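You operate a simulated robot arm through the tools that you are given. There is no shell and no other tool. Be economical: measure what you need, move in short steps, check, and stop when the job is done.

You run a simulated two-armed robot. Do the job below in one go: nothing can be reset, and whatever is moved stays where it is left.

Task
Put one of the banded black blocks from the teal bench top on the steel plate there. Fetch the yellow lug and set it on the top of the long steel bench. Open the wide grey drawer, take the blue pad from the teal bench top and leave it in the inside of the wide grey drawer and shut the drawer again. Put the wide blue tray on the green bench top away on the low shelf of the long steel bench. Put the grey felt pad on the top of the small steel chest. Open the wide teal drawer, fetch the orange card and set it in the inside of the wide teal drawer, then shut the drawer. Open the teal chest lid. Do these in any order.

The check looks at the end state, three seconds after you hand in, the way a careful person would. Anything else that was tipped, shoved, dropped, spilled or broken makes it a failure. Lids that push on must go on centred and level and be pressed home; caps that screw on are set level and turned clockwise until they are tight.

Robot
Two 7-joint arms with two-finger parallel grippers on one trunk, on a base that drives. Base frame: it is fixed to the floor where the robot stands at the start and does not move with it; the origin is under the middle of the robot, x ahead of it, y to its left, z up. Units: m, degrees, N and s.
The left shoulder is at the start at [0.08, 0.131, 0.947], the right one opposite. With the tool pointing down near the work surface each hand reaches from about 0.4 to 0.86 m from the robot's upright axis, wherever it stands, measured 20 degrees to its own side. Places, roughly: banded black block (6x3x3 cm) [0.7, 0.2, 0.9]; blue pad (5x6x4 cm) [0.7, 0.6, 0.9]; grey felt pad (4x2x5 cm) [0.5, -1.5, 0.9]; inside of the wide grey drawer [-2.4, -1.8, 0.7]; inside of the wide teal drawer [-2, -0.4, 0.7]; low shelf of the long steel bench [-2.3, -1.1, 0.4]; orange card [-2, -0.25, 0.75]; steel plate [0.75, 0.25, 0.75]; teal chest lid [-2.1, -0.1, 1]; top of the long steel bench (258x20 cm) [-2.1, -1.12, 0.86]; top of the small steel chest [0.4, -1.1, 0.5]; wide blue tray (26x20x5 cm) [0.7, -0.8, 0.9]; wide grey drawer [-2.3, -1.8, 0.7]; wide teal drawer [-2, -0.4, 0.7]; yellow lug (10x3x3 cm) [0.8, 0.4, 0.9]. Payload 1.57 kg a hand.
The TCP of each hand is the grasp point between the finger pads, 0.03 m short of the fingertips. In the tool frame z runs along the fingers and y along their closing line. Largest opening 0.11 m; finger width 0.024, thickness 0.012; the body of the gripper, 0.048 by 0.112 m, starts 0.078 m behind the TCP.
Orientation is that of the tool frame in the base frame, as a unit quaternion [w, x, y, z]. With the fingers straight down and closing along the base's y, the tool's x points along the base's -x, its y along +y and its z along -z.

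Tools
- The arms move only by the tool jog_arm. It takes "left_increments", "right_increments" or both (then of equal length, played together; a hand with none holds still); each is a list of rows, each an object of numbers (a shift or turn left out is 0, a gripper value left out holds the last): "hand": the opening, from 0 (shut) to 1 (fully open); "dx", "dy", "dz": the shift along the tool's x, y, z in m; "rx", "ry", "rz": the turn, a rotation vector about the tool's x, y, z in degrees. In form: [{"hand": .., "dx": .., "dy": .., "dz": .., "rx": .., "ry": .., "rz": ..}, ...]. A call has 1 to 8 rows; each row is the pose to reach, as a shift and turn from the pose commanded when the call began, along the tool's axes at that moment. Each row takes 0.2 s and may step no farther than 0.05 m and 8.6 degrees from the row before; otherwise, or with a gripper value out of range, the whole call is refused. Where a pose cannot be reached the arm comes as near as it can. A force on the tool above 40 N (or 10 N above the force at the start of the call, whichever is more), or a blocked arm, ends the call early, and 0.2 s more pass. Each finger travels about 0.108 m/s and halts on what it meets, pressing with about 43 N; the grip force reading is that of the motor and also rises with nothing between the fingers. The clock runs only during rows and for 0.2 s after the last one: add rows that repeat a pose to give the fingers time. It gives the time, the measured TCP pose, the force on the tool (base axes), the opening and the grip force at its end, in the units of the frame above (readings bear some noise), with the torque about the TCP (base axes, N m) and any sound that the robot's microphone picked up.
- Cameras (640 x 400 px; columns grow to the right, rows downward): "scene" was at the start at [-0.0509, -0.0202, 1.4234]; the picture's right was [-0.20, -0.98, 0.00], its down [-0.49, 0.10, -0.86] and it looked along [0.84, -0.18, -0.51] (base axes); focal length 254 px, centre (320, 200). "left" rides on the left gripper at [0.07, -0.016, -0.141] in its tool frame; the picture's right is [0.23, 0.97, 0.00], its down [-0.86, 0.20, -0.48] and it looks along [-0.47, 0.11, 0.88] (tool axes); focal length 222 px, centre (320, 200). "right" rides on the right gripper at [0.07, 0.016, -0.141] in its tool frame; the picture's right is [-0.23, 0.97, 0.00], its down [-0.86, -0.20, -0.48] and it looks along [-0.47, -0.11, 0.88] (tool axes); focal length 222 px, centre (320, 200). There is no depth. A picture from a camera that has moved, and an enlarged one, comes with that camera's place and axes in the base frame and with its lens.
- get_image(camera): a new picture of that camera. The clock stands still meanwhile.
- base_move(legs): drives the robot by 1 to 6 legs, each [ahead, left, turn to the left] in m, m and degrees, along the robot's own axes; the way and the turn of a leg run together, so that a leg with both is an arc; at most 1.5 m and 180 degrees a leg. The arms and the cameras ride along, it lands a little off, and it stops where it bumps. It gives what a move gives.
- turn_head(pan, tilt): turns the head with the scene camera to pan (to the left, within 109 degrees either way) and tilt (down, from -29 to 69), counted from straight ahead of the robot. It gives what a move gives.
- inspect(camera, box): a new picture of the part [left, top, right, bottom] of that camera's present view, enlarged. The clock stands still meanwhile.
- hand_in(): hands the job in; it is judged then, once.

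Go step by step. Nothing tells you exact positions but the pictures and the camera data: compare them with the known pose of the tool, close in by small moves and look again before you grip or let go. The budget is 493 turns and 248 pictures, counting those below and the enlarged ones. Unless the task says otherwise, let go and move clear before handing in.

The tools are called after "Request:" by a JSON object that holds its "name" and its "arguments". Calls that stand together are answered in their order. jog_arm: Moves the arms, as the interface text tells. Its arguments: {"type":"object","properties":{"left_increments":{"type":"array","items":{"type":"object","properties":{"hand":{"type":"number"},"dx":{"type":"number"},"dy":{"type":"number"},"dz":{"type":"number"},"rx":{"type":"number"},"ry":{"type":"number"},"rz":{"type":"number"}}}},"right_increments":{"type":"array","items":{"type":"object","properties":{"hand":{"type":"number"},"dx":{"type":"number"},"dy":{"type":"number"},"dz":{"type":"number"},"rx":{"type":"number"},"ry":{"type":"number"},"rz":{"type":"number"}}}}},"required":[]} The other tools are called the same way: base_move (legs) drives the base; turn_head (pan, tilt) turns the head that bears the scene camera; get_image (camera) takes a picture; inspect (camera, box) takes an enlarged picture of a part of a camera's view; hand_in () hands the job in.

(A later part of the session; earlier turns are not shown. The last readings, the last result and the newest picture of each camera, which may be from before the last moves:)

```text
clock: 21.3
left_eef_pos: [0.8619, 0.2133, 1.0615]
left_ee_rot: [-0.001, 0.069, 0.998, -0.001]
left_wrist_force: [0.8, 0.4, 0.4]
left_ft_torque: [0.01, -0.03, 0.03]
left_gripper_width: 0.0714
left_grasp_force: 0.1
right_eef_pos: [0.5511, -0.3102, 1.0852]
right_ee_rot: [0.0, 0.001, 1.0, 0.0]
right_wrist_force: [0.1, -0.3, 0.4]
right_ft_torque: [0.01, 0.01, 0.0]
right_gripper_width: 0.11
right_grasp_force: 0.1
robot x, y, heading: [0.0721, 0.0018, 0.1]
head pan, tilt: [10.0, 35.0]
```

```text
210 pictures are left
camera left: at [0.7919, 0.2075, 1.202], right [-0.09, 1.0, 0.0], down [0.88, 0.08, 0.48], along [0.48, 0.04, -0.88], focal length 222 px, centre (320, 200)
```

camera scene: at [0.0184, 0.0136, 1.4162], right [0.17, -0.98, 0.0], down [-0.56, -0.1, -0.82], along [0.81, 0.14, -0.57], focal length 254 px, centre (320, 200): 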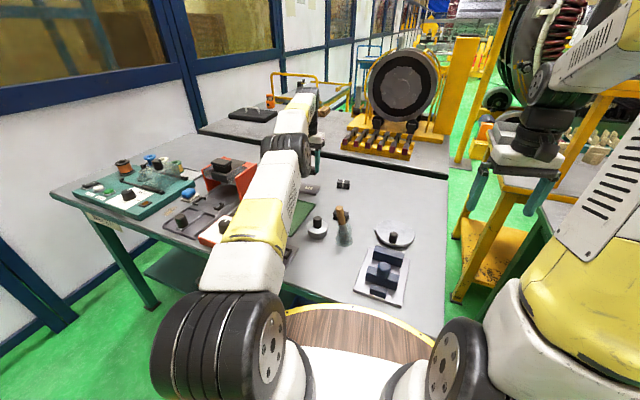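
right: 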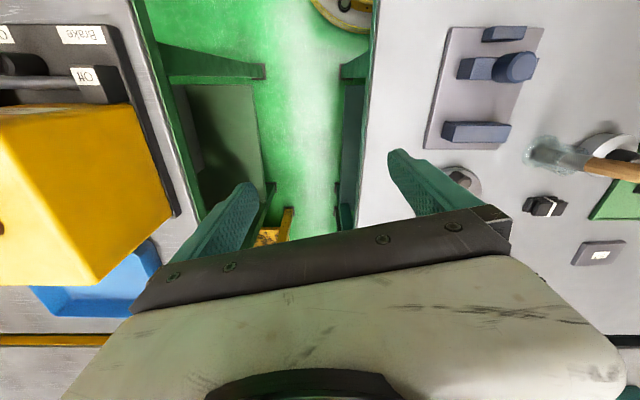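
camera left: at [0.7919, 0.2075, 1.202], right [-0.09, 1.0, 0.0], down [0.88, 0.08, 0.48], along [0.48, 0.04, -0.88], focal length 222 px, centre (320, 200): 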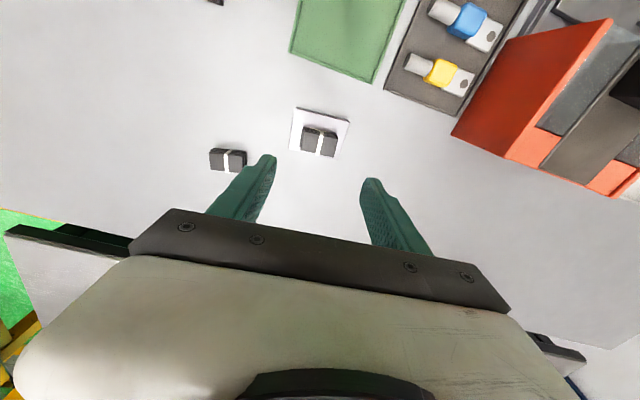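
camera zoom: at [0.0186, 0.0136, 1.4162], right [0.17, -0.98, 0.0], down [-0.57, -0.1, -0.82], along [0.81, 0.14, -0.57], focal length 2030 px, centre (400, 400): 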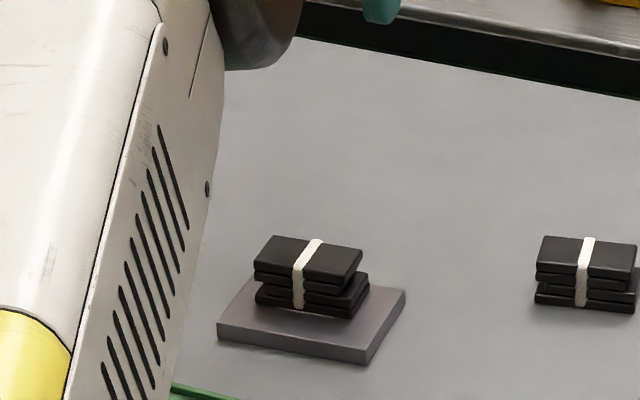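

Block is standing on the plate. I retract the left hand, then shift the base left so the right hand can get the lug and the left the blue pad.

Request:
{"name": "jog_arm", "arguments": {"left_increments": [{"dx": 0.04, "dz": -0.02, "hand": 1.0}, {"dx": 0.08, "dz": -0.04}, {"dx": 0.12, "dz": -0.06, "rz": -4}, {"dx": 0.16, "dz": -0.08, "rz": -8}, {"dx": 0.2, "dz": -0.09, "rz": -8}, {"dx": 0.24, "dz": -0.09, "rz": -8}]}}

Request:
{"name": "base_move", "arguments": {"legs": [[-0.05, 0.27, 0]]}}

Request:
{"name": "turn_head", "arguments": {"pan": 15, "tilt": 40}}

Request:
{"name": "get_image", "arguments": {"camera": "scene"}}

Request:
{"name": "get_image", "arguments": {"camera": "left"}}

Request:
{"name": "get_image", "arguments": {"camera": "right"}}

```text
clock: 22.7
left_eef_pos: [0.6243, 0.2461, 1.15]
left_ee_rot: [0.001, 0.0, 1.0, -0.001]
left_wrist_force: [0.7, 0.0, -0.1]
left_ft_torque: [-0.01, 0.04, 0.0]
left_gripper_width: 0.1104
left_grasp_force: 0.0
right_eef_pos: [0.5501, -0.31, 1.0851]
right_ee_rot: [0.001, 0.0, 1.0, 0.0]
right_wrist_force: [0.1, 0.1, -1.2]
right_ft_torque: [-0.03, 0.0, 0.03]
right_gripper_width: 0.11
right_grasp_force: 0.0
robot x, y, heading: [0.0711, -0.0026, 0.1]
head pan, tilt: [10.0, 35.0]
```

```text
clock: 24.6
left_eef_pos: [0.5754, 0.5183, 1.1499]
left_ee_rot: [0.0, 0.001, 1.0, -0.001]
left_wrist_force: [-0.1, 0.7, -0.1]
left_ft_torque: [-0.01, 0.04, 0.0]
left_gripper_width: 0.1097
left_grasp_force: 0.1
right_eef_pos: [0.5013, -0.037, 1.086]
right_ee_rot: [0.0, 0.001, 1.0, 0.0]
right_wrist_force: [-1.3, -0.1, -0.4]
right_ft_torque: [0.04, -0.01, 0.0]
right_gripper_width: 0.1098
right_grasp_force: 0.0
robot x, y, heading: [0.0215, 0.2724, 0.0]
head pan, tilt: [10.0, 35.0]
```

```text
clock: 25.3
left_eef_pos: [0.575, 0.5188, 1.1501]
left_ee_rot: [0.0, -0.001, 1.0, 0.0]
left_wrist_force: [0.5, 0.0, -0.2]
left_ft_torque: [-0.01, -0.01, 0.02]
left_gripper_width: 0.1098
left_grasp_force: 0.1
right_eef_pos: [0.5021, -0.0366, 1.0867]
right_ee_rot: [0.0, 0.0, 1.0, 0.0]
right_wrist_force: [-0.4, 0.0, -0.3]
right_ft_torque: [-0.02, 0.02, 0.0]
right_gripper_width: 0.11
right_grasp_force: 0.0
robot x, y, heading: [0.021, 0.2744, 0.1]
head pan, tilt: [15.0, 40.0]
```

```text
209 pictures are left
camera scene: at [-0.0353, 0.293, 1.4087], right [0.26, -0.97, 0.0], down [-0.62, -0.17, -0.77], along [0.74, 0.2, -0.64], focal length 254 px, centre (320, 200)
```

scene: 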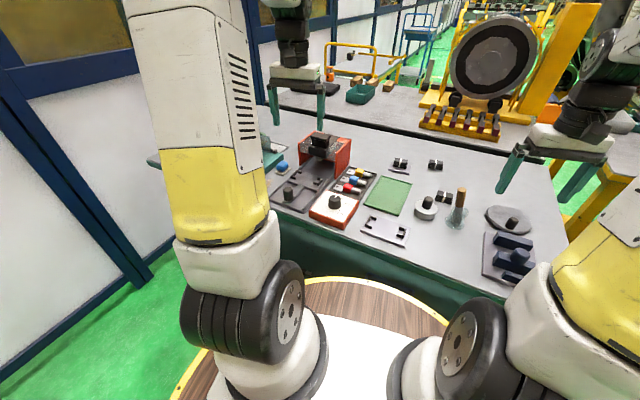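

```text
208 pictures are left
camera left: at [0.5072, 0.504, 1.2903], right [-0.23, 0.97, 0.0], down [0.86, 0.2, 0.48], along [0.47, 0.11, -0.88], focal length 222 px, centre (320, 200)
```

left: 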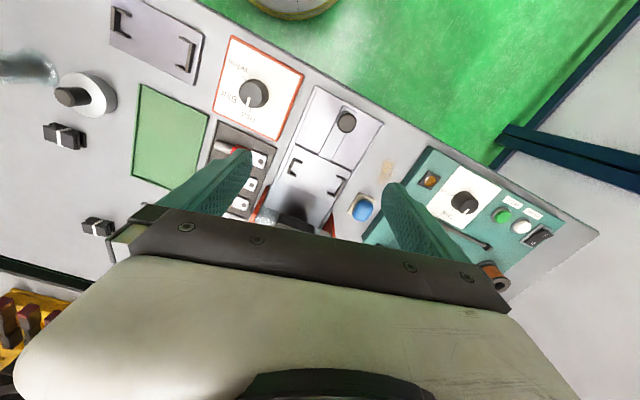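

```text
207 pictures are left
camera right: at [0.4308, -0.021, 1.2274], right [0.23, 0.97, 0.0], down [0.86, -0.2, 0.48], along [0.47, -0.11, -0.88], focal length 222 px, centre (320, 200)
```

right: 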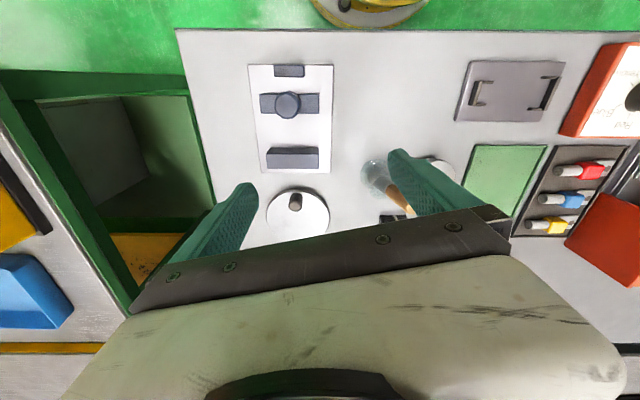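

Request:
{"name": "jog_arm", "arguments": {"left_increments": [{"dx": -0.028, "dy": 0.024, "dz": 0.02}, {"dx": -0.056, "dy": 0.048, "dz": 0.04}, {"dx": -0.083, "dy": 0.073, "dz": 0.06}, {"dx": -0.111, "dy": 0.097, "dz": 0.08}, {"dx": -0.139, "dy": 0.121, "dz": 0.1}]}}

Request:
{"name": "jog_arm", "arguments": {"right_increments": [{"dx": -0.024, "dy": 0.04}, {"dx": -0.048, "dy": 0.08}, {"dx": -0.072, "dy": 0.12}, {"dx": -0.096, "dy": 0.16}, {"dx": -0.12, "dy": 0.2}, {"dx": -0.144, "dy": 0.24}, {"dx": -0.168, "dy": 0.28}, {"dx": -0.192, "dy": 0.32}]}}

Request:
{"name": "get_image", "arguments": {"camera": "left"}}

Request:
{"name": "get_image", "arguments": {"camera": "right"}}

Request:
{"name": "get_image", "arguments": {"camera": "scene"}}

```text
clock: 26.5
left_eef_pos: [0.7137, 0.6383, 1.0502]
left_ee_rot: [0.0, 0.0, 1.0, 0.001]
left_wrist_force: [0.3, 0.0, 0.3]
left_ft_torque: [0.05, -0.04, -0.02]
left_gripper_width: 0.1101
left_grasp_force: 0.0
right_eef_pos: [0.5011, -0.0369, 1.0861]
right_ee_rot: [0.0, 0.0, 1.0, 0.001]
right_wrist_force: [-0.4, -1.0, -0.1]
right_ft_torque: [0.07, -0.05, -0.02]
right_gripper_width: 0.11
right_grasp_force: 0.1
robot x, y, heading: [0.0197, 0.2739, 0.0]
head pan, tilt: [15.0, 40.0]
```

```text
clock: 28.3
left_eef_pos: [0.7142, 0.6369, 1.0511]
left_ee_rot: [0.0, 0.0, 1.0, 0.0]
left_wrist_force: [-0.8, -0.3, 0.4]
left_ft_torque: [0.03, -0.05, 0.01]
left_gripper_width: 0.1102
left_grasp_force: 0.1
right_eef_pos: [0.6937, 0.2824, 1.0846]
right_ee_rot: [0.0, 0.001, 1.0, 0.0]
right_wrist_force: [0.9, -1.0, 0.6]
right_ft_torque: [0.05, -0.06, 0.0]
right_gripper_width: 0.11
right_grasp_force: 0.2
robot x, y, heading: [0.0215, 0.2722, 0.1]
head pan, tilt: [15.0, 40.0]
```

```text
206 pictures are left
camera left: at [0.6453, 0.6222, 1.1911], right [-0.23, 0.97, 0.0], down [0.86, 0.2, 0.48], along [0.47, 0.11, -0.88], focal length 222 px, centre (320, 200)
```

left: 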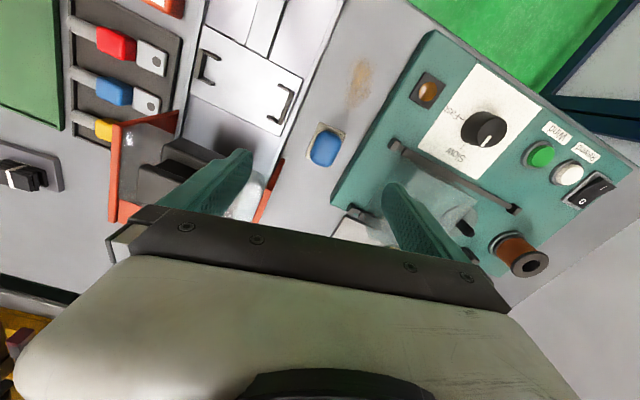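

```text
205 pictures are left
camera right: at [0.6225, 0.2991, 1.2255], right [0.23, 0.97, 0.0], down [0.85, -0.2, 0.48], along [0.47, -0.11, -0.88], focal length 222 px, centre (320, 200)
```

right: 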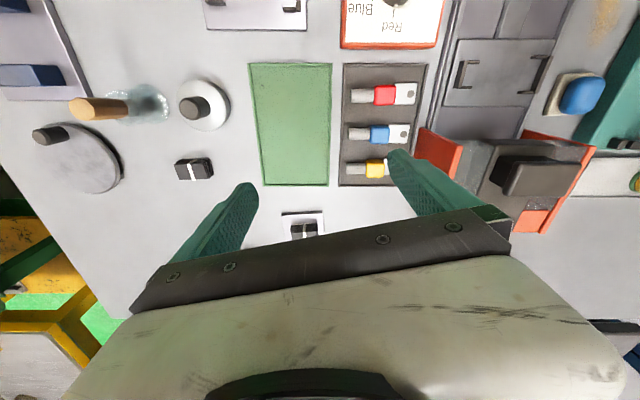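

```text
204 pictures are left
camera scene: at [-0.0355, 0.2927, 1.4087], right [0.26, -0.97, 0.0], down [-0.62, -0.17, -0.77], along [0.74, 0.2, -0.64], focal length 254 px, centre (320, 200)
```

scene: 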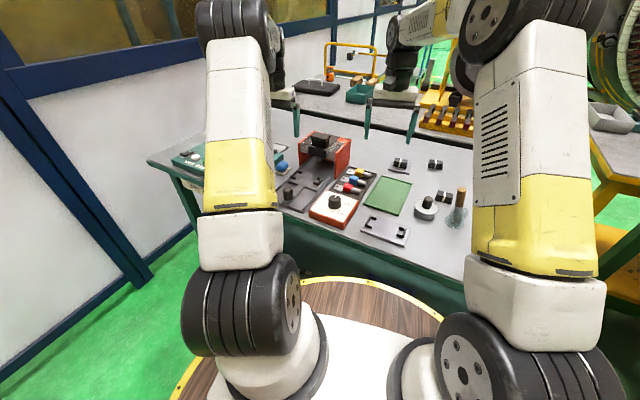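

Request:
{"name": "inspect", "arguments": {"camera": "left", "box": [280, 90, 400, 190]}}

Request:
{"name": "inspect", "arguments": {"camera": "right", "box": [320, 50, 480, 210]}}

Request:
{"name": "inspect", "arguments": {"camera": "scene", "box": [260, 130, 420, 230]}}

```text
4.00 times, centred on (340, 140) of left
camera zoom: at [0.6453, 0.6222, 1.1911], right [-0.23, 0.97, 0.0], down [0.86, 0.2, 0.48], along [0.47, 0.11, -0.88], focal length 888 px, centre (240, 440)
```

zoom: 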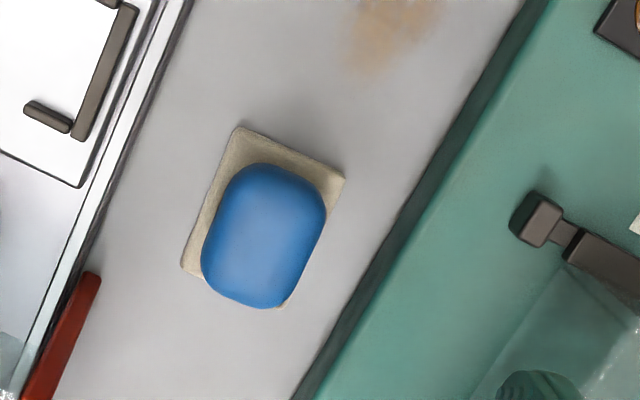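

```text
2.50 times, centred on (400, 130) of right
camera zoom: at [0.6225, 0.2991, 1.2255], right [0.23, 0.97, 0.0], down [0.85, -0.2, 0.48], along [0.47, -0.11, -0.88], focal length 555 px, centre (120, 375)
```

zoom: 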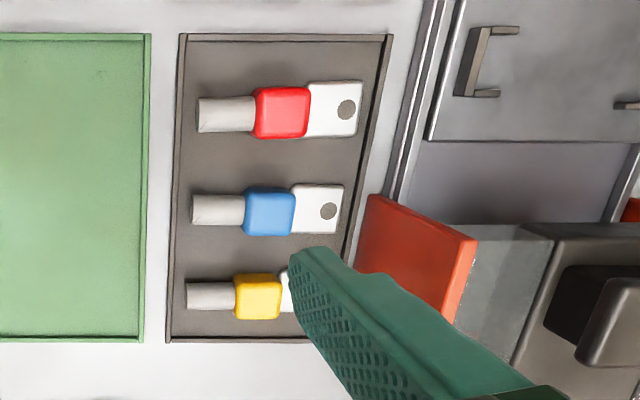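

```text
4.00 times, centred on (340, 180) of scene
camera zoom: at [-0.0355, 0.2927, 1.4087], right [0.26, -0.97, 0.0], down [-0.62, -0.17, -0.77], along [0.74, 0.2, -0.64], focal length 1015 px, centre (240, 280)
```

zoom: 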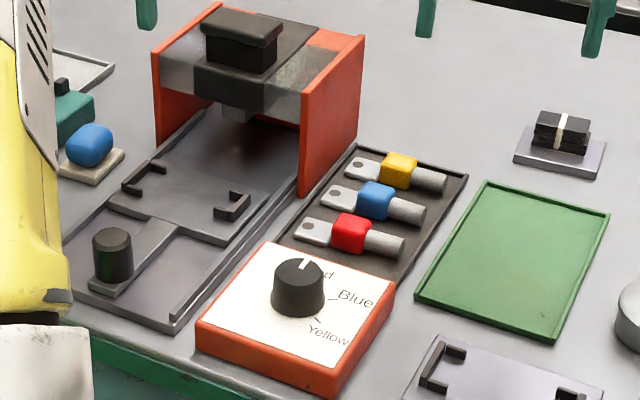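

The yellow lug lies at about (0.769, 0.357) with yaw about 11°, the blue pad at (0.728, 0.650). I turn both hands about 80° so they close along x, starting over the lug.

Request:
{"name": "jog_arm", "arguments": {"right_increments": [{"dx": -0.02, "dy": 0.02, "rz": -8, "hand": 0.5}, {"dx": -0.04, "dy": 0.04, "rz": -16}, {"dx": -0.06, "dy": 0.06, "rz": -24}, {"dx": -0.075, "dy": 0.074, "rz": -32}, {"dx": -0.075, "dy": 0.074, "dz": 0.015, "rz": -40}, {"dx": -0.075, "dy": 0.074, "dz": 0.03, "rz": -48}, {"dx": -0.075, "dy": 0.074, "dz": 0.045, "rz": -56}, {"dx": -0.075, "dy": 0.074, "dz": 0.06, "rz": -64}]}}

Request:
{"name": "jog_arm", "arguments": {"right_increments": [{"rz": -8}, {"rz": -15}]}}

Request:
{"name": "get_image", "arguments": {"camera": "right"}}

Request:
{"name": "inspect", "arguments": {"camera": "scene", "box": [260, 130, 420, 230]}}

```text
clock: 30.1
left_eef_pos: [0.7139, 0.6373, 1.051]
left_ee_rot: [-0.001, -0.001, 1.0, 0.0]
left_wrist_force: [-0.1, 0.3, 0.5]
left_ft_torque: [-0.01, -0.02, 0.01]
left_gripper_width: 0.1101
left_grasp_force: 0.0
right_eef_pos: [0.7682, 0.3571, 1.0251]
right_ee_rot: [0.0, -0.532, 0.847, 0.0]
right_wrist_force: [-0.1, 0.1, -0.5]
right_ft_torque: [0.01, 0.03, 0.0]
right_gripper_width: 0.0551
right_grasp_force: 0.0
robot x, y, heading: [0.0225, 0.2725, -0.1]
head pan, tilt: [15.0, 40.0]
```

```text
clock: 30.7
left_eef_pos: [0.7136, 0.6386, 1.0497]
left_ee_rot: [-0.001, 0.0, 1.0, 0.0]
left_wrist_force: [0.4, -0.4, -0.8]
left_ft_torque: [0.0, 0.0, 0.02]
left_gripper_width: 0.1101
left_grasp_force: 0.1
right_eef_pos: [0.7685, 0.3567, 1.0241]
right_ee_rot: [0.0, -0.636, 0.772, 0.0]
right_wrist_force: [-0.5, 0.2, 0.4]
right_ft_torque: [-0.04, -0.01, -0.02]
right_gripper_width: 0.0548
right_grasp_force: 0.0
robot x, y, heading: [0.0237, 0.2718, -0.0]
head pan, tilt: [15.0, 40.0]
```

```text
200 pictures are left
camera right: at [0.7381, 0.2915, 1.1669], right [-0.91, 0.41, 0.0], down [0.36, 0.8, 0.48], along [0.19, 0.44, -0.88], focal length 222 px, centre (320, 200)
```

right: 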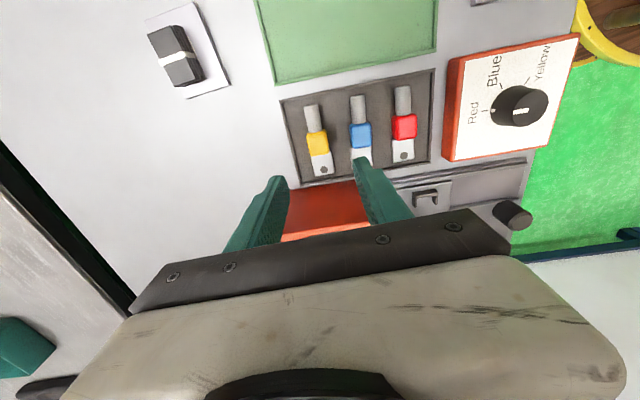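

```text
4.00 times, centred on (340, 180) of scene
camera zoom: at [-0.0351, 0.2932, 1.4087], right [0.26, -0.97, 0.0], down [-0.62, -0.17, -0.77], along [0.74, 0.2, -0.64], focal length 1015 px, centre (240, 280)
```

zoom: 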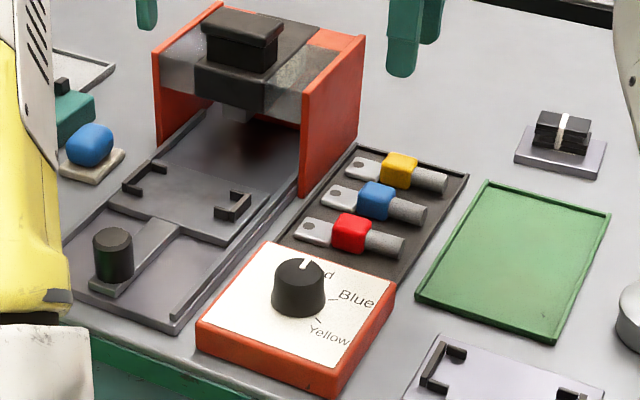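

Request:
{"name": "jog_arm", "arguments": {"right_increments": [{"dx": 0.006, "dy": 0.001, "dz": 0.04, "hand": 0.42}, {"dx": 0.006, "dy": 0.001, "dz": 0.074}]}}

Request:
{"name": "inspect", "arguments": {"camera": "right", "box": [220, 60, 460, 210]}}

Request:
{"name": "inspect", "arguments": {"camera": "scene", "box": [300, 140, 400, 203]}}

```text
clock: 31.3
left_eef_pos: [0.7137, 0.6377, 1.0505]
left_ee_rot: [0.0, 0.0, 1.0, -0.001]
left_wrist_force: [0.2, 0.1, -0.1]
left_ft_torque: [-0.01, -0.02, -0.01]
left_gripper_width: 0.1098
left_grasp_force: 0.1
right_eef_pos: [0.766, 0.3508, 0.9524]
right_ee_rot: [0.0, -0.637, 0.771, 0.0]
right_wrist_force: [-0.1, 0.2, 0.3]
right_ft_torque: [-0.01, 0.03, -0.02]
right_gripper_width: 0.0462
right_grasp_force: 0.0
robot x, y, heading: [0.0278, 0.2724, 0.0]
head pan, tilt: [15.0, 40.0]
```

```text
2.67 times, centred on (340, 135) of right
camera zoom: at [0.736, 0.2849, 1.0942], right [-0.91, 0.41, 0.0], down [0.36, 0.8, 0.48], along [0.2, 0.44, -0.88], focal length 592 px, centre (267, 373)
```

zoom: 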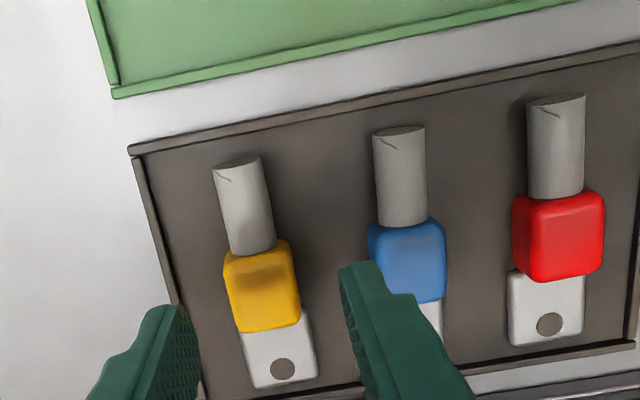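

```text
6.35 times, centred on (350, 172) of scene
camera zoom: at [-0.0354, 0.2931, 1.4087], right [0.26, -0.97, 0.0], down [-0.62, -0.17, -0.77], along [0.74, 0.2, -0.64], focal length 1611 px, centre (130, 381)
```

zoom: 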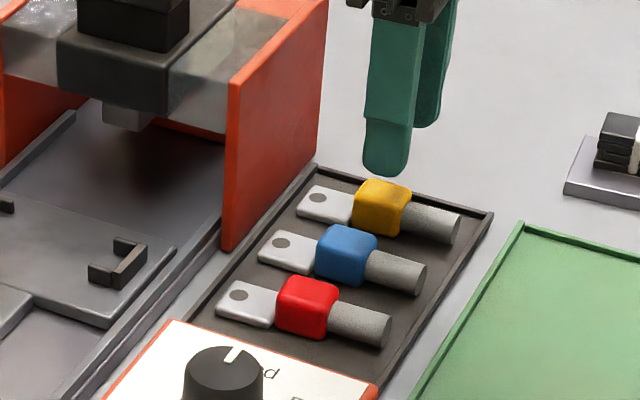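

Request:
{"name": "jog_arm", "arguments": {"right_increments": [{"dx": -0.002, "dy": -0.0015, "dz": 0.02, "rz": 2.5}, {"dx": -0.002, "dy": -0.0015, "dz": 0.038, "rz": 2.5}]}}

Request:
{"name": "inspect", "arguments": {"camera": "right", "box": [220, 60, 460, 210]}}

Request:
{"name": "inspect", "arguments": {"camera": "scene", "box": [300, 140, 400, 203]}}

```text
clock: 31.9
left_eef_pos: [0.7138, 0.6381, 1.0508]
left_ee_rot: [0.0, 0.0, 1.0, 0.0]
left_wrist_force: [-1.2, 1.0, -0.4]
left_ft_torque: [-0.03, -0.04, -0.02]
left_gripper_width: 0.1102
left_grasp_force: 0.1
right_eef_pos: [0.7672, 0.3529, 0.9131]
right_ee_rot: [0.0, -0.619, 0.785, 0.0]
right_wrist_force: [-0.7, 1.2, -0.7]
right_ft_torque: [0.01, 0.0, 0.02]
right_gripper_width: 0.0462
right_grasp_force: 0.0
robot x, y, heading: [0.0232, 0.2737, -0.2]
head pan, tilt: [15.0, 40.0]
```

```text
2.67 times, centred on (340, 135) of right
camera zoom: at [0.7344, 0.2888, 1.0544], right [-0.89, 0.45, 0.0], down [0.39, 0.79, 0.48], along [0.21, 0.43, -0.88], focal length 592 px, centre (267, 373)
```

zoom: 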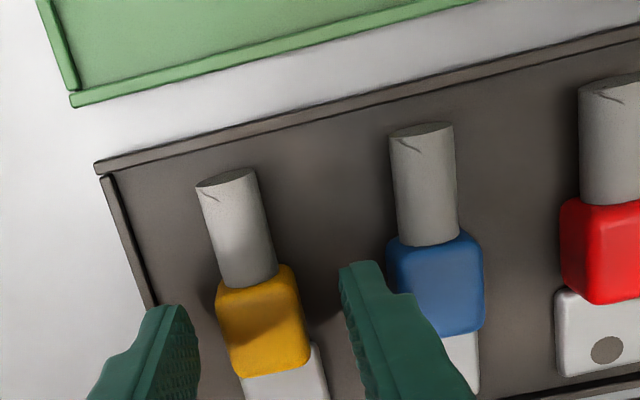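

```text
6.35 times, centred on (350, 172) of scene
camera zoom: at [-0.0353, 0.2932, 1.4087], right [0.26, -0.97, 0.0], down [-0.62, -0.17, -0.77], along [0.74, 0.2, -0.64], focal length 1611 px, centre (130, 381)
```

zoom: 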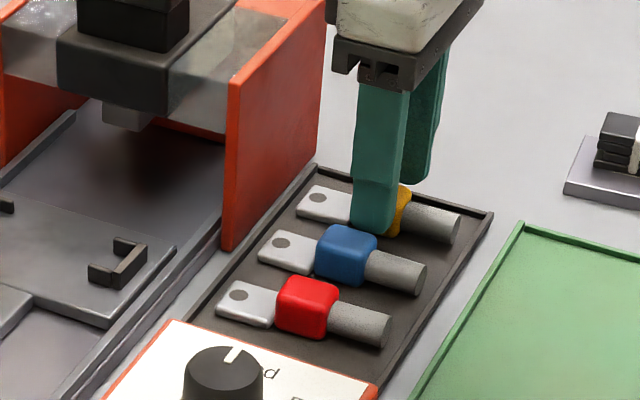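

Request:
{"name": "jog_arm", "arguments": {"right_increments": [{"dx": 0.004, "dz": 0.002}, {"dx": 0.004, "dz": 0.002, "hand": 0}, {"dx": 0.004, "dz": 0.002, "hand": 0}, {"dx": 0.004, "dz": 0.002, "hand": 0}]}}

Request:
{"name": "inspect", "arguments": {"camera": "right", "box": [220, 60, 460, 210]}}

```text
clock: 32.9
left_eef_pos: [0.7139, 0.6382, 1.0516]
left_ee_rot: [0.0, 0.0, 1.0, -0.001]
left_wrist_force: [-0.2, -0.3, -0.3]
left_ft_torque: [-0.02, -0.03, 0.0]
left_gripper_width: 0.11
left_grasp_force: 0.2
right_eef_pos: [0.7664, 0.3497, 0.9127]
right_ee_rot: [-0.001, -0.62, 0.785, 0.0]
right_wrist_force: [1.0, -0.5, 2.9]
right_ft_torque: [0.08, -0.12, -0.01]
right_gripper_width: 0.0247
right_grasp_force: 37.4
robot x, y, heading: [0.0225, 0.2717, -0.1]
head pan, tilt: [15.0, 40.0]
```

```text
2.67 times, centred on (340, 135) of right
camera zoom: at [0.7337, 0.2851, 1.0531], right [-0.89, 0.45, 0.0], down [0.39, 0.78, 0.48], along [0.21, 0.43, -0.88], focal length 592 px, centre (267, 373)
```

zoom: 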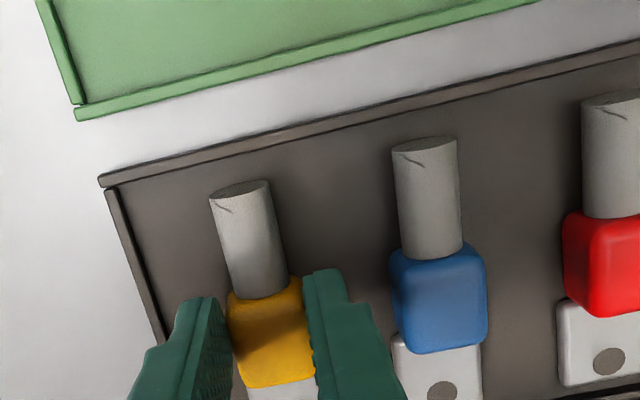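

Request:
{"name": "jog_arm", "arguments": {"right_increments": [{"dz": -0.03, "hand": 0}, {"dz": -0.07}, {"dz": -0.11}, {"dz": -0.15}, {"dz": -0.19}, {"dz": -0.22}]}}

Request:
{"name": "get_image", "arguments": {"camera": "right"}}

Request:
{"name": "get_image", "arguments": {"camera": "scene"}}

```text
clock: 34.3
left_eef_pos: [0.713, 0.6367, 1.052]
left_ee_rot: [0.0, 0.0, 1.0, 0.0]
left_wrist_force: [-0.5, -0.2, 0.3]
left_ft_torque: [0.02, -0.02, -0.05]
left_gripper_width: 0.1098
left_grasp_force: 0.0
right_eef_pos: [0.7581, 0.3456, 1.1179]
right_ee_rot: [0.0, -0.619, 0.786, 0.0]
right_wrist_force: [-1.1, -0.5, -0.2]
right_ft_torque: [0.0, -0.04, 0.02]
right_gripper_width: 0.025
right_grasp_force: 36.7
right hand out of reach, approached as far as the arm can: row 5, 6
robot x, y, heading: [0.0205, 0.2705, 0.0]
head pan, tilt: [15.0, 40.0]
```

```text
193 pictures are left
camera right: at [0.7247, 0.2819, 1.2593], right [-0.89, 0.45, 0.0], down [0.39, 0.79, 0.48], along [0.21, 0.43, -0.88], focal length 222 px, centre (320, 200)
```

right: 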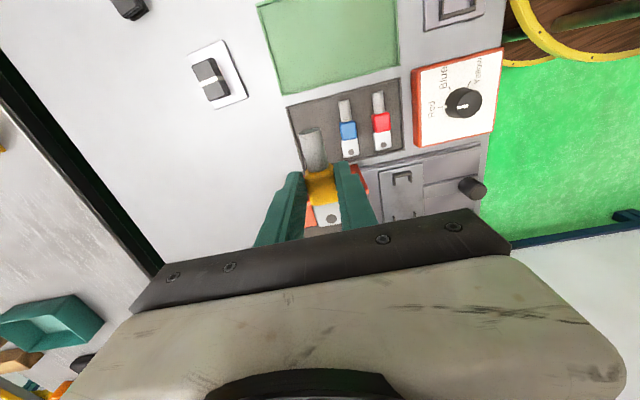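

```text
192 pictures are left
camera scene: at [-0.0356, 0.2929, 1.4086], right [0.26, -0.97, 0.0], down [-0.62, -0.17, -0.77], along [0.74, 0.2, -0.64], focal length 254 px, centre (320, 200)
```

scene: 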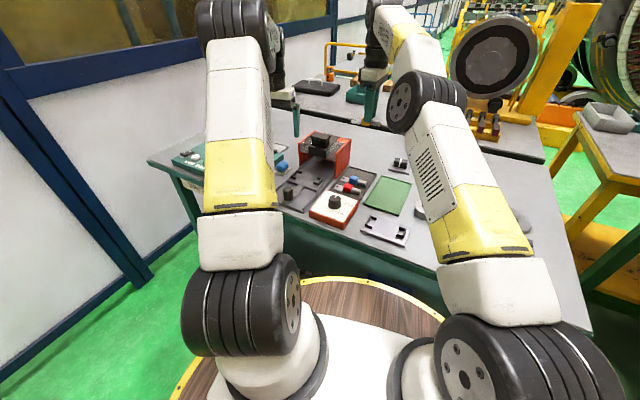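

Lug is held. Retract the right hand while turning the left over the blue pad.

Request:
{"name": "jog_arm", "arguments": {"right_increments": [{"dx": 0.045, "dy": 0.019}, {"dx": 0.09, "dy": 0.038}, {"dx": 0.135, "dy": 0.057}, {"dx": 0.18, "dy": 0.076}, {"dx": 0.225, "dy": 0.095}, {"dx": 0.27, "dy": 0.114}, {"dx": 0.315, "dy": 0.133}, {"dx": 0.36, "dy": 0.152}], "left_increments": [{"dx": -0.014, "dy": 0.012, "rz": -8, "hand": 0.75}, {"dx": -0.014, "dy": 0.012, "rz": -16}, {"dx": -0.014, "dy": 0.012, "rz": -24}, {"dx": -0.014, "dy": 0.012, "rz": -32}, {"dx": -0.014, "dy": 0.012, "rz": -40}, {"dx": -0.014, "dy": 0.012, "rz": -48}, {"dx": -0.014, "dy": 0.012, "rz": -56}, {"dx": -0.014, "dy": 0.012, "rz": -64}]}}

Request:
{"name": "jog_arm", "arguments": {"left_increments": [{"rz": -8}, {"rz": -15.5, "dz": 0.02}]}}

Request:
{"name": "get_image", "arguments": {"camera": "left"}}

Request:
{"name": "get_image", "arguments": {"camera": "scene"}}

```text
clock: 36.1
left_eef_pos: [0.7294, 0.6507, 1.0494]
left_ee_rot: [0.0, -0.531, 0.847, 0.0]
left_wrist_force: [0.7, 0.2, 1.1]
left_ft_torque: [-0.03, 0.0, -0.02]
left_gripper_width: 0.0825
left_grasp_force: 0.0
right_eef_pos: [0.5278, 0.031, 1.119]
right_ee_rot: [0.0, -0.62, 0.785, 0.0]
right_wrist_force: [0.1, 0.4, -1.7]
right_ft_torque: [-0.03, 0.04, 0.0]
right_gripper_width: 0.0253
right_grasp_force: 36.5
robot x, y, heading: [0.0253, 0.2734, 0.0]
head pan, tilt: [15.0, 40.0]
```

```text
clock: 36.7
left_eef_pos: [0.7289, 0.6517, 1.0313]
left_ee_rot: [0.0, -0.641, 0.767, 0.0]
left_wrist_force: [0.0, -0.1, 0.4]
left_ft_torque: [-0.02, 0.02, 0.0]
left_gripper_width: 0.0825
left_grasp_force: 0.1
right_eef_pos: [0.5274, 0.0316, 1.1184]
right_ee_rot: [0.0, -0.619, 0.785, -0.001]
right_wrist_force: [-0.6, 0.2, -0.3]
right_ft_torque: [0.0, -0.03, 0.03]
right_gripper_width: 0.0249
right_grasp_force: 36.5
robot x, y, heading: [0.0224, 0.271, 0.0]
head pan, tilt: [15.0, 40.0]
```

```text
191 pictures are left
camera left: at [0.7336, 0.5816, 1.1707], right [-1.0, -0.05, 0.0], down [-0.04, 0.88, 0.48], along [-0.02, 0.48, -0.88], focal length 222 px, centre (320, 200)
```

left: 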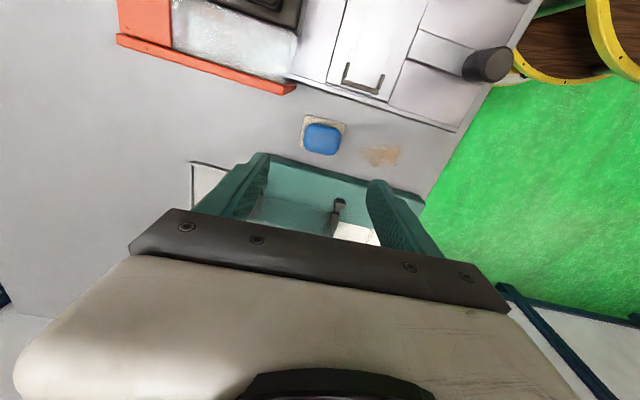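

```text
190 pictures are left
camera scene: at [-0.0354, 0.2931, 1.4087], right [0.26, -0.97, 0.0], down [-0.62, -0.17, -0.77], along [0.74, 0.2, -0.64], focal length 254 px, centre (320, 200)
```

scene: 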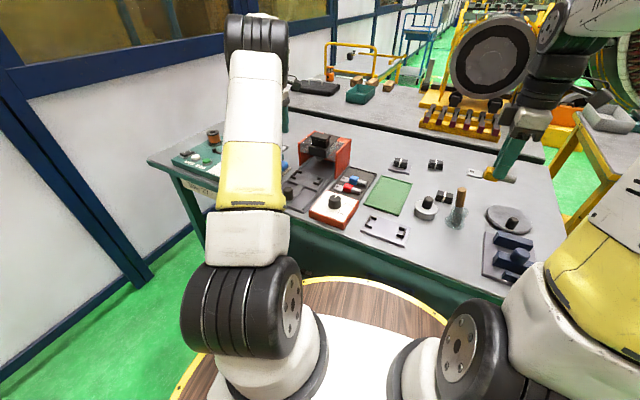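

Request:
{"name": "inspect", "arguments": {"camera": "left", "box": [240, 90, 420, 240]}}

```text
2.67 times, centred on (330, 165) of left
camera zoom: at [0.7336, 0.5816, 1.1707], right [-1.0, -0.05, 0.0], down [-0.04, 0.88, 0.48], along [-0.02, 0.48, -0.88], focal length 592 px, centre (293, 293)
```

zoom: 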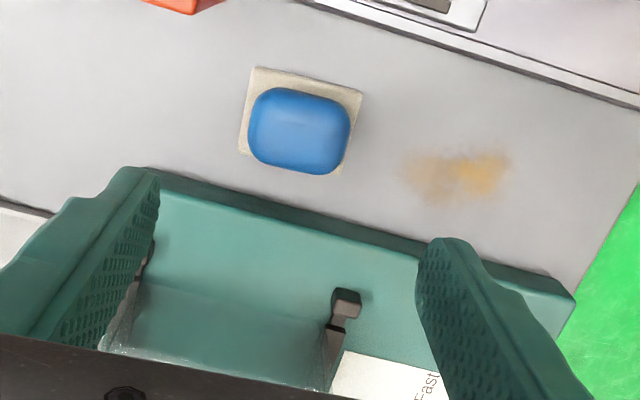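

Request:
{"name": "jog_arm", "arguments": {"left_increments": [{"dx": 0.005, "dz": 0.045, "rz": 1}, {"dx": 0.005, "dz": 0.085, "rz": 1}]}}

Request:
{"name": "get_image", "arguments": {"camera": "left"}}

Request:
{"name": "inspect", "arguments": {"camera": "scene", "box": [230, 120, 310, 180]}}

```text
clock: 37.3
left_eef_pos: [0.727, 0.6455, 0.9454]
left_ee_rot: [0.0, -0.632, 0.775, 0.0]
left_wrist_force: [-0.3, 0.4, 0.6]
left_ft_torque: [-0.01, -0.02, -0.03]
left_gripper_width: 0.0822
left_grasp_force: 0.0
right_eef_pos: [0.5286, 0.0324, 1.1194]
right_ee_rot: [0.0, -0.619, 0.785, 0.0]
right_wrist_force: [-1.0, -0.5, -0.6]
right_ft_torque: [0.02, 0.02, 0.02]
right_gripper_width: 0.025
right_grasp_force: 36.9
robot x, y, heading: [0.0231, 0.2742, -0.2]
head pan, tilt: [15.0, 40.0]
```

```text
188 pictures are left
camera left: at [0.7312, 0.5762, 1.0856], right [-1.0, -0.03, 0.0], down [-0.03, 0.88, 0.48], along [-0.01, 0.48, -0.88], focal length 222 px, centre (320, 200)
```

left: 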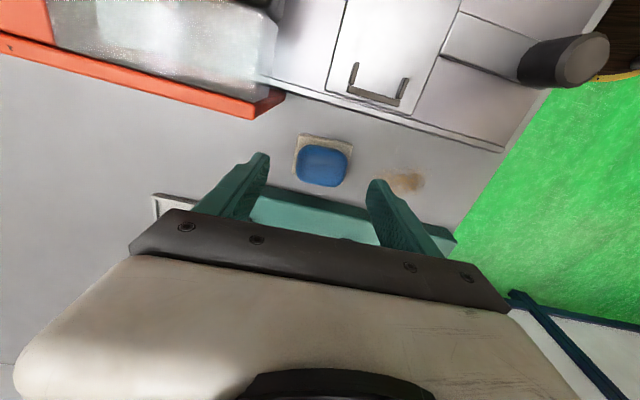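

```text
6.67 times, centred on (270, 150) of scene
camera zoom: at [-0.0354, 0.293, 1.4087], right [0.26, -0.97, 0.0], down [-0.62, -0.17, -0.77], along [0.74, 0.2, -0.64], focal length 1692 px, centre (653, 533)
```

zoom: 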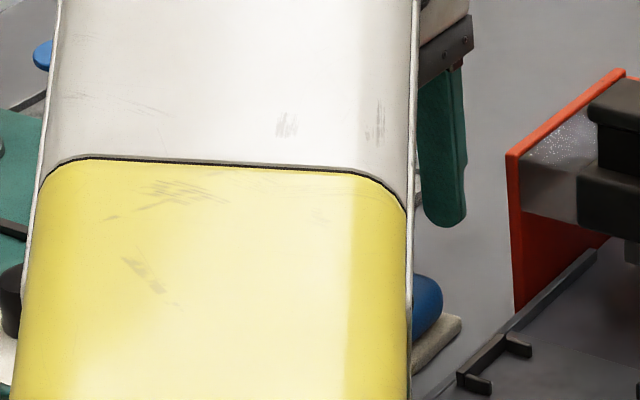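

Request:
{"name": "jog_arm", "arguments": {"left_increments": [{"dz": 0.025}, {"dz": 0.041}]}}

Request:
{"name": "inspect", "arguments": {"camera": "left", "box": [220, 90, 420, 240]}}

```text
clock: 37.9
left_eef_pos: [0.7285, 0.6469, 0.9038]
left_ee_rot: [0.0, -0.633, 0.775, 0.0]
left_wrist_force: [0.0, -0.2, 1.2]
left_ft_torque: [0.02, -0.04, -0.04]
left_gripper_width: 0.0824
left_grasp_force: 0.1
right_eef_pos: [0.5276, 0.0307, 1.1176]
right_ee_rot: [0.0, -0.619, 0.785, 0.0]
right_wrist_force: [-0.6, 0.6, -0.3]
right_ft_torque: [-0.01, -0.02, 0.0]
right_gripper_width: 0.0247
right_grasp_force: 36.3
robot x, y, heading: [0.0228, 0.2726, -0.2]
head pan, tilt: [15.0, 40.0]
```

```text
2.67 times, centred on (320, 165) of left
camera zoom: at [0.7317, 0.5762, 1.0442], right [-1.0, -0.03, 0.0], down [-0.03, 0.88, 0.48], along [-0.01, 0.48, -0.88], focal length 592 px, centre (320, 293)
```

zoom: 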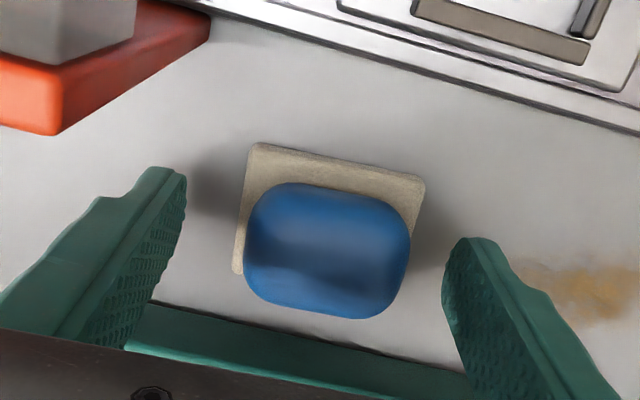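

Request:
{"name": "jog_arm", "arguments": {"left_increments": [{"hand": 0}, {"hand": 0}, {"hand": 0}]}}

Request:
{"name": "jog_arm", "arguments": {"left_increments": [{"dz": -0.04}, {"dz": -0.08}, {"dz": -0.12}]}}

Request:
{"name": "get_image", "arguments": {"camera": "left"}}

```text
clock: 38.7
left_eef_pos: [0.7294, 0.6459, 0.9051]
left_ee_rot: [0.0, -0.633, 0.774, 0.0]
left_wrist_force: [1.1, -0.1, -0.2]
left_ft_torque: [0.03, -0.04, 0.03]
left_gripper_width: 0.047
left_grasp_force: 42.9
right_eef_pos: [0.5276, 0.0328, 1.1184]
right_ee_rot: [0.0, -0.619, 0.785, 0.0]
right_wrist_force: [-0.3, 0.0, 0.1]
right_ft_torque: [-0.03, 0.01, -0.03]
right_gripper_width: 0.0251
right_grasp_force: 36.4
robot x, y, heading: [0.018, 0.2709, 0.1]
head pan, tilt: [15.0, 40.0]
```

```text
clock: 39.5
left_eef_pos: [0.7286, 0.6463, 1.0252]
left_ee_rot: [-0.001, -0.633, 0.774, 0.0]
left_wrist_force: [-0.2, 0.5, -1.7]
left_ft_torque: [0.0, -0.02, -0.02]
left_gripper_width: 0.0469
left_grasp_force: 43.1
right_eef_pos: [0.527, 0.0312, 1.1182]
right_ee_rot: [0.0, -0.619, 0.785, 0.0]
right_wrist_force: [-0.4, -0.2, -0.6]
right_ft_torque: [0.0, 0.04, -0.03]
right_gripper_width: 0.0251
right_grasp_force: 36.3
robot x, y, heading: [0.0219, 0.2726, -0.0]
head pan, tilt: [15.0, 40.0]
```

```text
185 pictures are left
camera left: at [0.7318, 0.5773, 1.1658], right [-1.0, -0.03, 0.0], down [-0.02, 0.88, 0.48], along [-0.02, 0.48, -0.88], focal length 222 px, centre (320, 200)
```

left: 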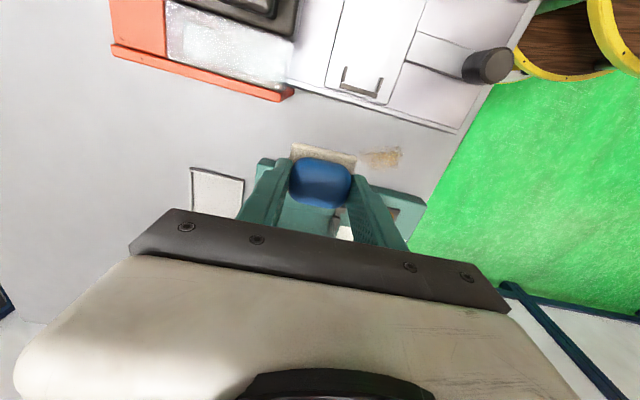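

Pad lifted whole. I retract the left arm, then back off and turn around to look behind.

Request:
{"name": "jog_arm", "arguments": {"left_increments": [{"dx": 0.015, "dy": 0.03, "dz": -0.03}, {"dx": 0.035, "dy": 0.06, "dz": -0.06}, {"dx": 0.06, "dy": 0.095, "dz": -0.08}, {"dx": 0.085, "dy": 0.13, "dz": -0.09}, {"dx": 0.11, "dy": 0.165, "dz": -0.1}, {"dx": 0.13, "dy": 0.2, "dz": -0.1}]}}

Request:
{"name": "base_move", "arguments": {"legs": [[-0.5, 0, 0], [0, 0, -170]]}}

Request:
{"name": "turn_head", "arguments": {"pan": 0, "tilt": 20}}

Request:
{"name": "get_image", "arguments": {"camera": "scene"}}

Request:
{"name": "turn_head", "arguments": {"pan": 55, "tilt": 20}}

Request:
{"name": "get_image", "arguments": {"camera": "scene"}}

```text
clock: 40.9
left_eef_pos: [0.5036, 0.5617, 1.1253]
left_ee_rot: [0.0, -0.633, 0.774, 0.0]
left_wrist_force: [0.7, 0.3, -0.2]
left_ft_torque: [0.0, 0.01, -0.04]
left_gripper_width: 0.0471
left_grasp_force: 43.0
right_eef_pos: [0.5265, 0.0314, 1.1181]
right_ee_rot: [0.001, -0.619, 0.785, 0.0]
right_wrist_force: [0.5, -0.3, 0.1]
right_ft_torque: [-0.01, 0.03, -0.03]
right_gripper_width: 0.0252
right_grasp_force: 35.9
robot x, y, heading: [0.0225, 0.275, -0.3]
head pan, tilt: [15.0, 40.0]
```

```text
clock: 50.7
left_eef_pos: [-0.8889, -0.1121, 1.1256]
left_ee_rot: [0.0, 0.705, 0.709, 0.0]
left_wrist_force: [-0.3, 0.3, -0.8]
left_ft_torque: [0.04, -0.02, 0.01]
left_gripper_width: 0.047
left_grasp_force: 43.1
right_eef_pos: [-1.0196, 0.4005, 1.1177]
right_ee_rot: [0.0, 0.718, 0.696, -0.001]
right_wrist_force: [0.4, -0.6, -0.7]
right_ft_torque: [0.02, 0.0, 0.02]
right_gripper_width: 0.0249
right_grasp_force: 36.2
robot x, y, heading: [-0.4792, 0.2703, -167.8]
head pan, tilt: [15.0, 40.0]
```

```text
clock: 51.5
left_eef_pos: [-0.8874, -0.1116, 1.1259]
left_ee_rot: [-0.001, 0.704, 0.71, 0.0]
left_wrist_force: [0.0, -0.8, -0.1]
left_ft_torque: [-0.03, 0.02, -0.02]
left_gripper_width: 0.0469
left_grasp_force: 42.7
right_eef_pos: [-1.0215, 0.4018, 1.1186]
right_ee_rot: [0.001, 0.717, 0.697, 0.0]
right_wrist_force: [-0.8, -0.3, -0.9]
right_ft_torque: [0.02, -0.02, -0.02]
right_gripper_width: 0.0247
right_grasp_force: 36.8
robot x, y, heading: [-0.4756, 0.2735, -168.2]
head pan, tilt: [0.0, 20.0]
```

```text
184 pictures are left
camera scene: at [-0.4301, 0.2789, 1.44], right [-0.21, 0.98, 0.0], down [0.34, 0.07, -0.94], along [-0.92, -0.19, -0.34], focal length 254 px, centre (320, 200)
```

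scene: 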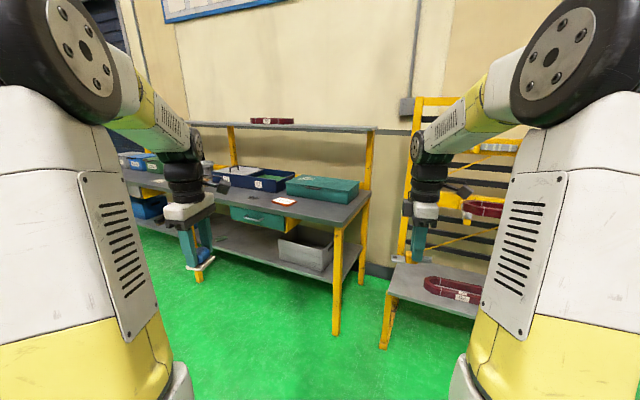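

```text
clock: 52.8
left_eef_pos: [-0.887, -0.1131, 1.1272]
left_ee_rot: [0.0, 0.705, 0.709, 0.0]
left_wrist_force: [0.1, -0.2, -0.1]
left_ft_torque: [0.0, -0.01, 0.03]
left_gripper_width: 0.0469
left_grasp_force: 43.4
right_eef_pos: [-1.0196, 0.4011, 1.1179]
right_ee_rot: [0.0, 0.716, 0.698, 0.001]
right_wrist_force: [0.7, 1.2, -0.6]
right_ft_torque: [0.02, 0.0, -0.02]
right_gripper_width: 0.0252
right_grasp_force: 36.2
robot x, y, heading: [-0.4752, 0.2735, -168.1]
head pan, tilt: [55.0, 20.0]
```

```text
183 pictures are left
camera scene: at [-0.3756, 0.2126, 1.4401], right [-0.92, 0.39, 0.0], down [0.13, 0.31, -0.94], along [-0.37, -0.86, -0.34], focal length 254 px, centre (320, 200)
```

scene: 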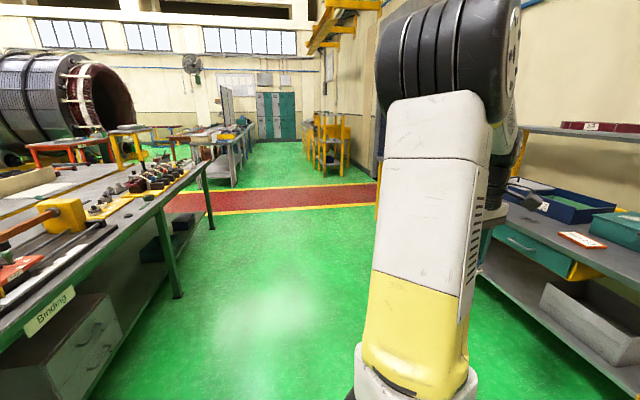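

The long steel bench runs along y at x≈-2.1, with teal chest, teal drawer and orange card at its near end. I zoom in on it.

Request:
{"name": "turn_head", "arguments": {"pan": 10, "tilt": 20}}

Request:
{"name": "get_image", "arguments": {"camera": "scene"}}

Request:
{"name": "inspect", "arguments": {"camera": "scene", "box": [180, 100, 440, 263]}}

```text
clock: 53.9
left_eef_pos: [-0.8884, -0.1112, 1.1256]
left_ee_rot: [0.001, 0.704, 0.71, 0.0]
left_wrist_force: [0.6, 0.5, -0.6]
left_ft_torque: [0.04, 0.0, 0.0]
left_gripper_width: 0.0468
left_grasp_force: 43.2
right_eef_pos: [-1.0211, 0.4006, 1.1191]
right_ee_rot: [0.0, 0.717, 0.697, -0.001]
right_wrist_force: [0.0, -0.6, -1.0]
right_ft_torque: [-0.01, 0.02, 0.02]
right_gripper_width: 0.0249
right_grasp_force: 36.8
robot x, y, heading: [-0.4801, 0.2723, -168.1]
head pan, tilt: [10.0, 20.0]
```

```text
182 pictures are left
camera scene: at [-0.4254, 0.2634, 1.4401], right [-0.37, 0.93, 0.0], down [0.32, 0.13, -0.94], along [-0.87, -0.35, -0.34], focal length 254 px, centre (320, 200)
```

scene: 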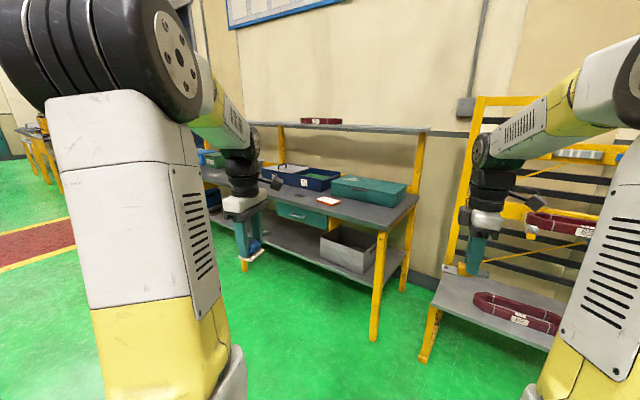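

```text
2.45 times, centred on (310, 182) of scene
camera zoom: at [-0.4254, 0.2634, 1.4401], right [-0.37, 0.93, 0.0], down [0.32, 0.13, -0.94], along [-0.87, -0.35, -0.34], focal length 623 px, centre (344, 245)
```

zoom: 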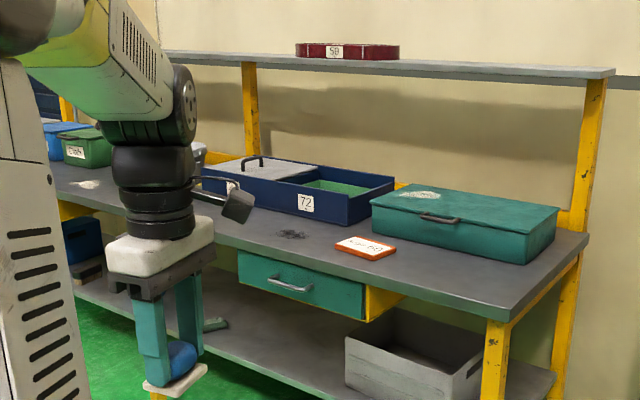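

Request:
{"name": "base_move", "arguments": {"legs": [[0, 0, -12], [0.45, 1.3, 0]]}}

Request:
{"name": "turn_head", "arguments": {"pan": 0, "tilt": 25}}

Request:
{"name": "get_image", "arguments": {"camera": "scene"}}

Request:
{"name": "turn_head", "arguments": {"pan": 50, "tilt": 25}}

Request:
{"name": "get_image", "arguments": {"camera": "scene"}}

```text
clock: 61.6
left_eef_pos: [-1.3863, -1.3395, 1.1255]
left_ee_rot: [0.001, 0.771, 0.637, -0.001]
left_wrist_force: [-0.2, 0.3, 0.2]
left_ft_torque: [-0.02, -0.02, 0.01]
left_gripper_width: 0.0467
left_grasp_force: 42.7
right_eef_pos: [-1.4165, -0.8097, 1.1197]
right_ee_rot: [0.0, 0.782, 0.623, 0.0]
right_wrist_force: [0.0, 0.0, 0.6]
right_ft_torque: [0.03, -0.03, -0.02]
right_gripper_width: 0.025
right_grasp_force: 36.6
robot x, y, heading: [-0.9052, -1.0434, -179.3]
head pan, tilt: [10.0, 20.0]
```

```text
clock: 62.3
left_eef_pos: [-1.3865, -1.3388, 1.1256]
left_ee_rot: [-0.001, 0.77, 0.638, 0.0]
left_wrist_force: [-0.4, 0.9, 0.1]
left_ft_torque: [0.04, -0.01, 0.01]
left_gripper_width: 0.0466
left_grasp_force: 42.8
right_eef_pos: [-1.4171, -0.8099, 1.1194]
right_ee_rot: [-0.001, 0.782, 0.624, 0.0]
right_wrist_force: [-0.7, 0.9, 0.1]
right_ft_torque: [-0.02, 0.0, 0.02]
right_gripper_width: 0.0249
right_grasp_force: 36.2
robot x, y, heading: [-0.9089, -1.0423, -179.3]
head pan, tilt: [0.0, 25.0]
```

```text
180 pictures are left
camera scene: at [-0.8603, -1.0447, 1.432], right [-0.01, 1.0, 0.0], down [0.42, 0.01, -0.91], along [-0.91, -0.01, -0.42], focal length 254 px, centre (320, 200)
```

scene: 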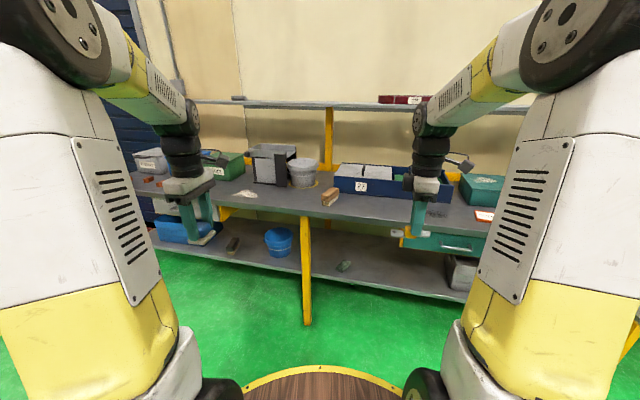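

```text
clock: 63.5
left_eef_pos: [-1.3875, -1.3389, 1.127]
left_ee_rot: [0.0, 0.77, 0.638, 0.0]
left_wrist_force: [-0.7, -0.3, -0.9]
left_ft_torque: [-0.02, -0.02, -0.01]
left_gripper_width: 0.0471
left_grasp_force: 42.9
right_eef_pos: [-1.4169, -0.809, 1.1184]
right_ee_rot: [0.0, 0.781, 0.624, -0.001]
right_wrist_force: [-0.4, 0.1, -0.9]
right_ft_torque: [0.03, 0.0, 0.04]
right_gripper_width: 0.0251
right_grasp_force: 36.4
robot x, y, heading: [-0.9077, -1.0432, -179.6]
head pan, tilt: [50.0, 25.0]
```

```text
179 pictures are left
camera scene: at [-0.8265, -1.1148, 1.432], right [-0.77, 0.63, 0.0], down [0.27, 0.33, -0.91], along [-0.57, -0.7, -0.42], focal length 254 px, centre (320, 200)
```

scene: 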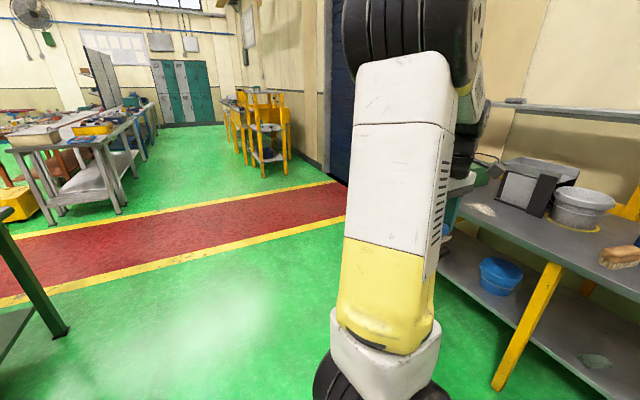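

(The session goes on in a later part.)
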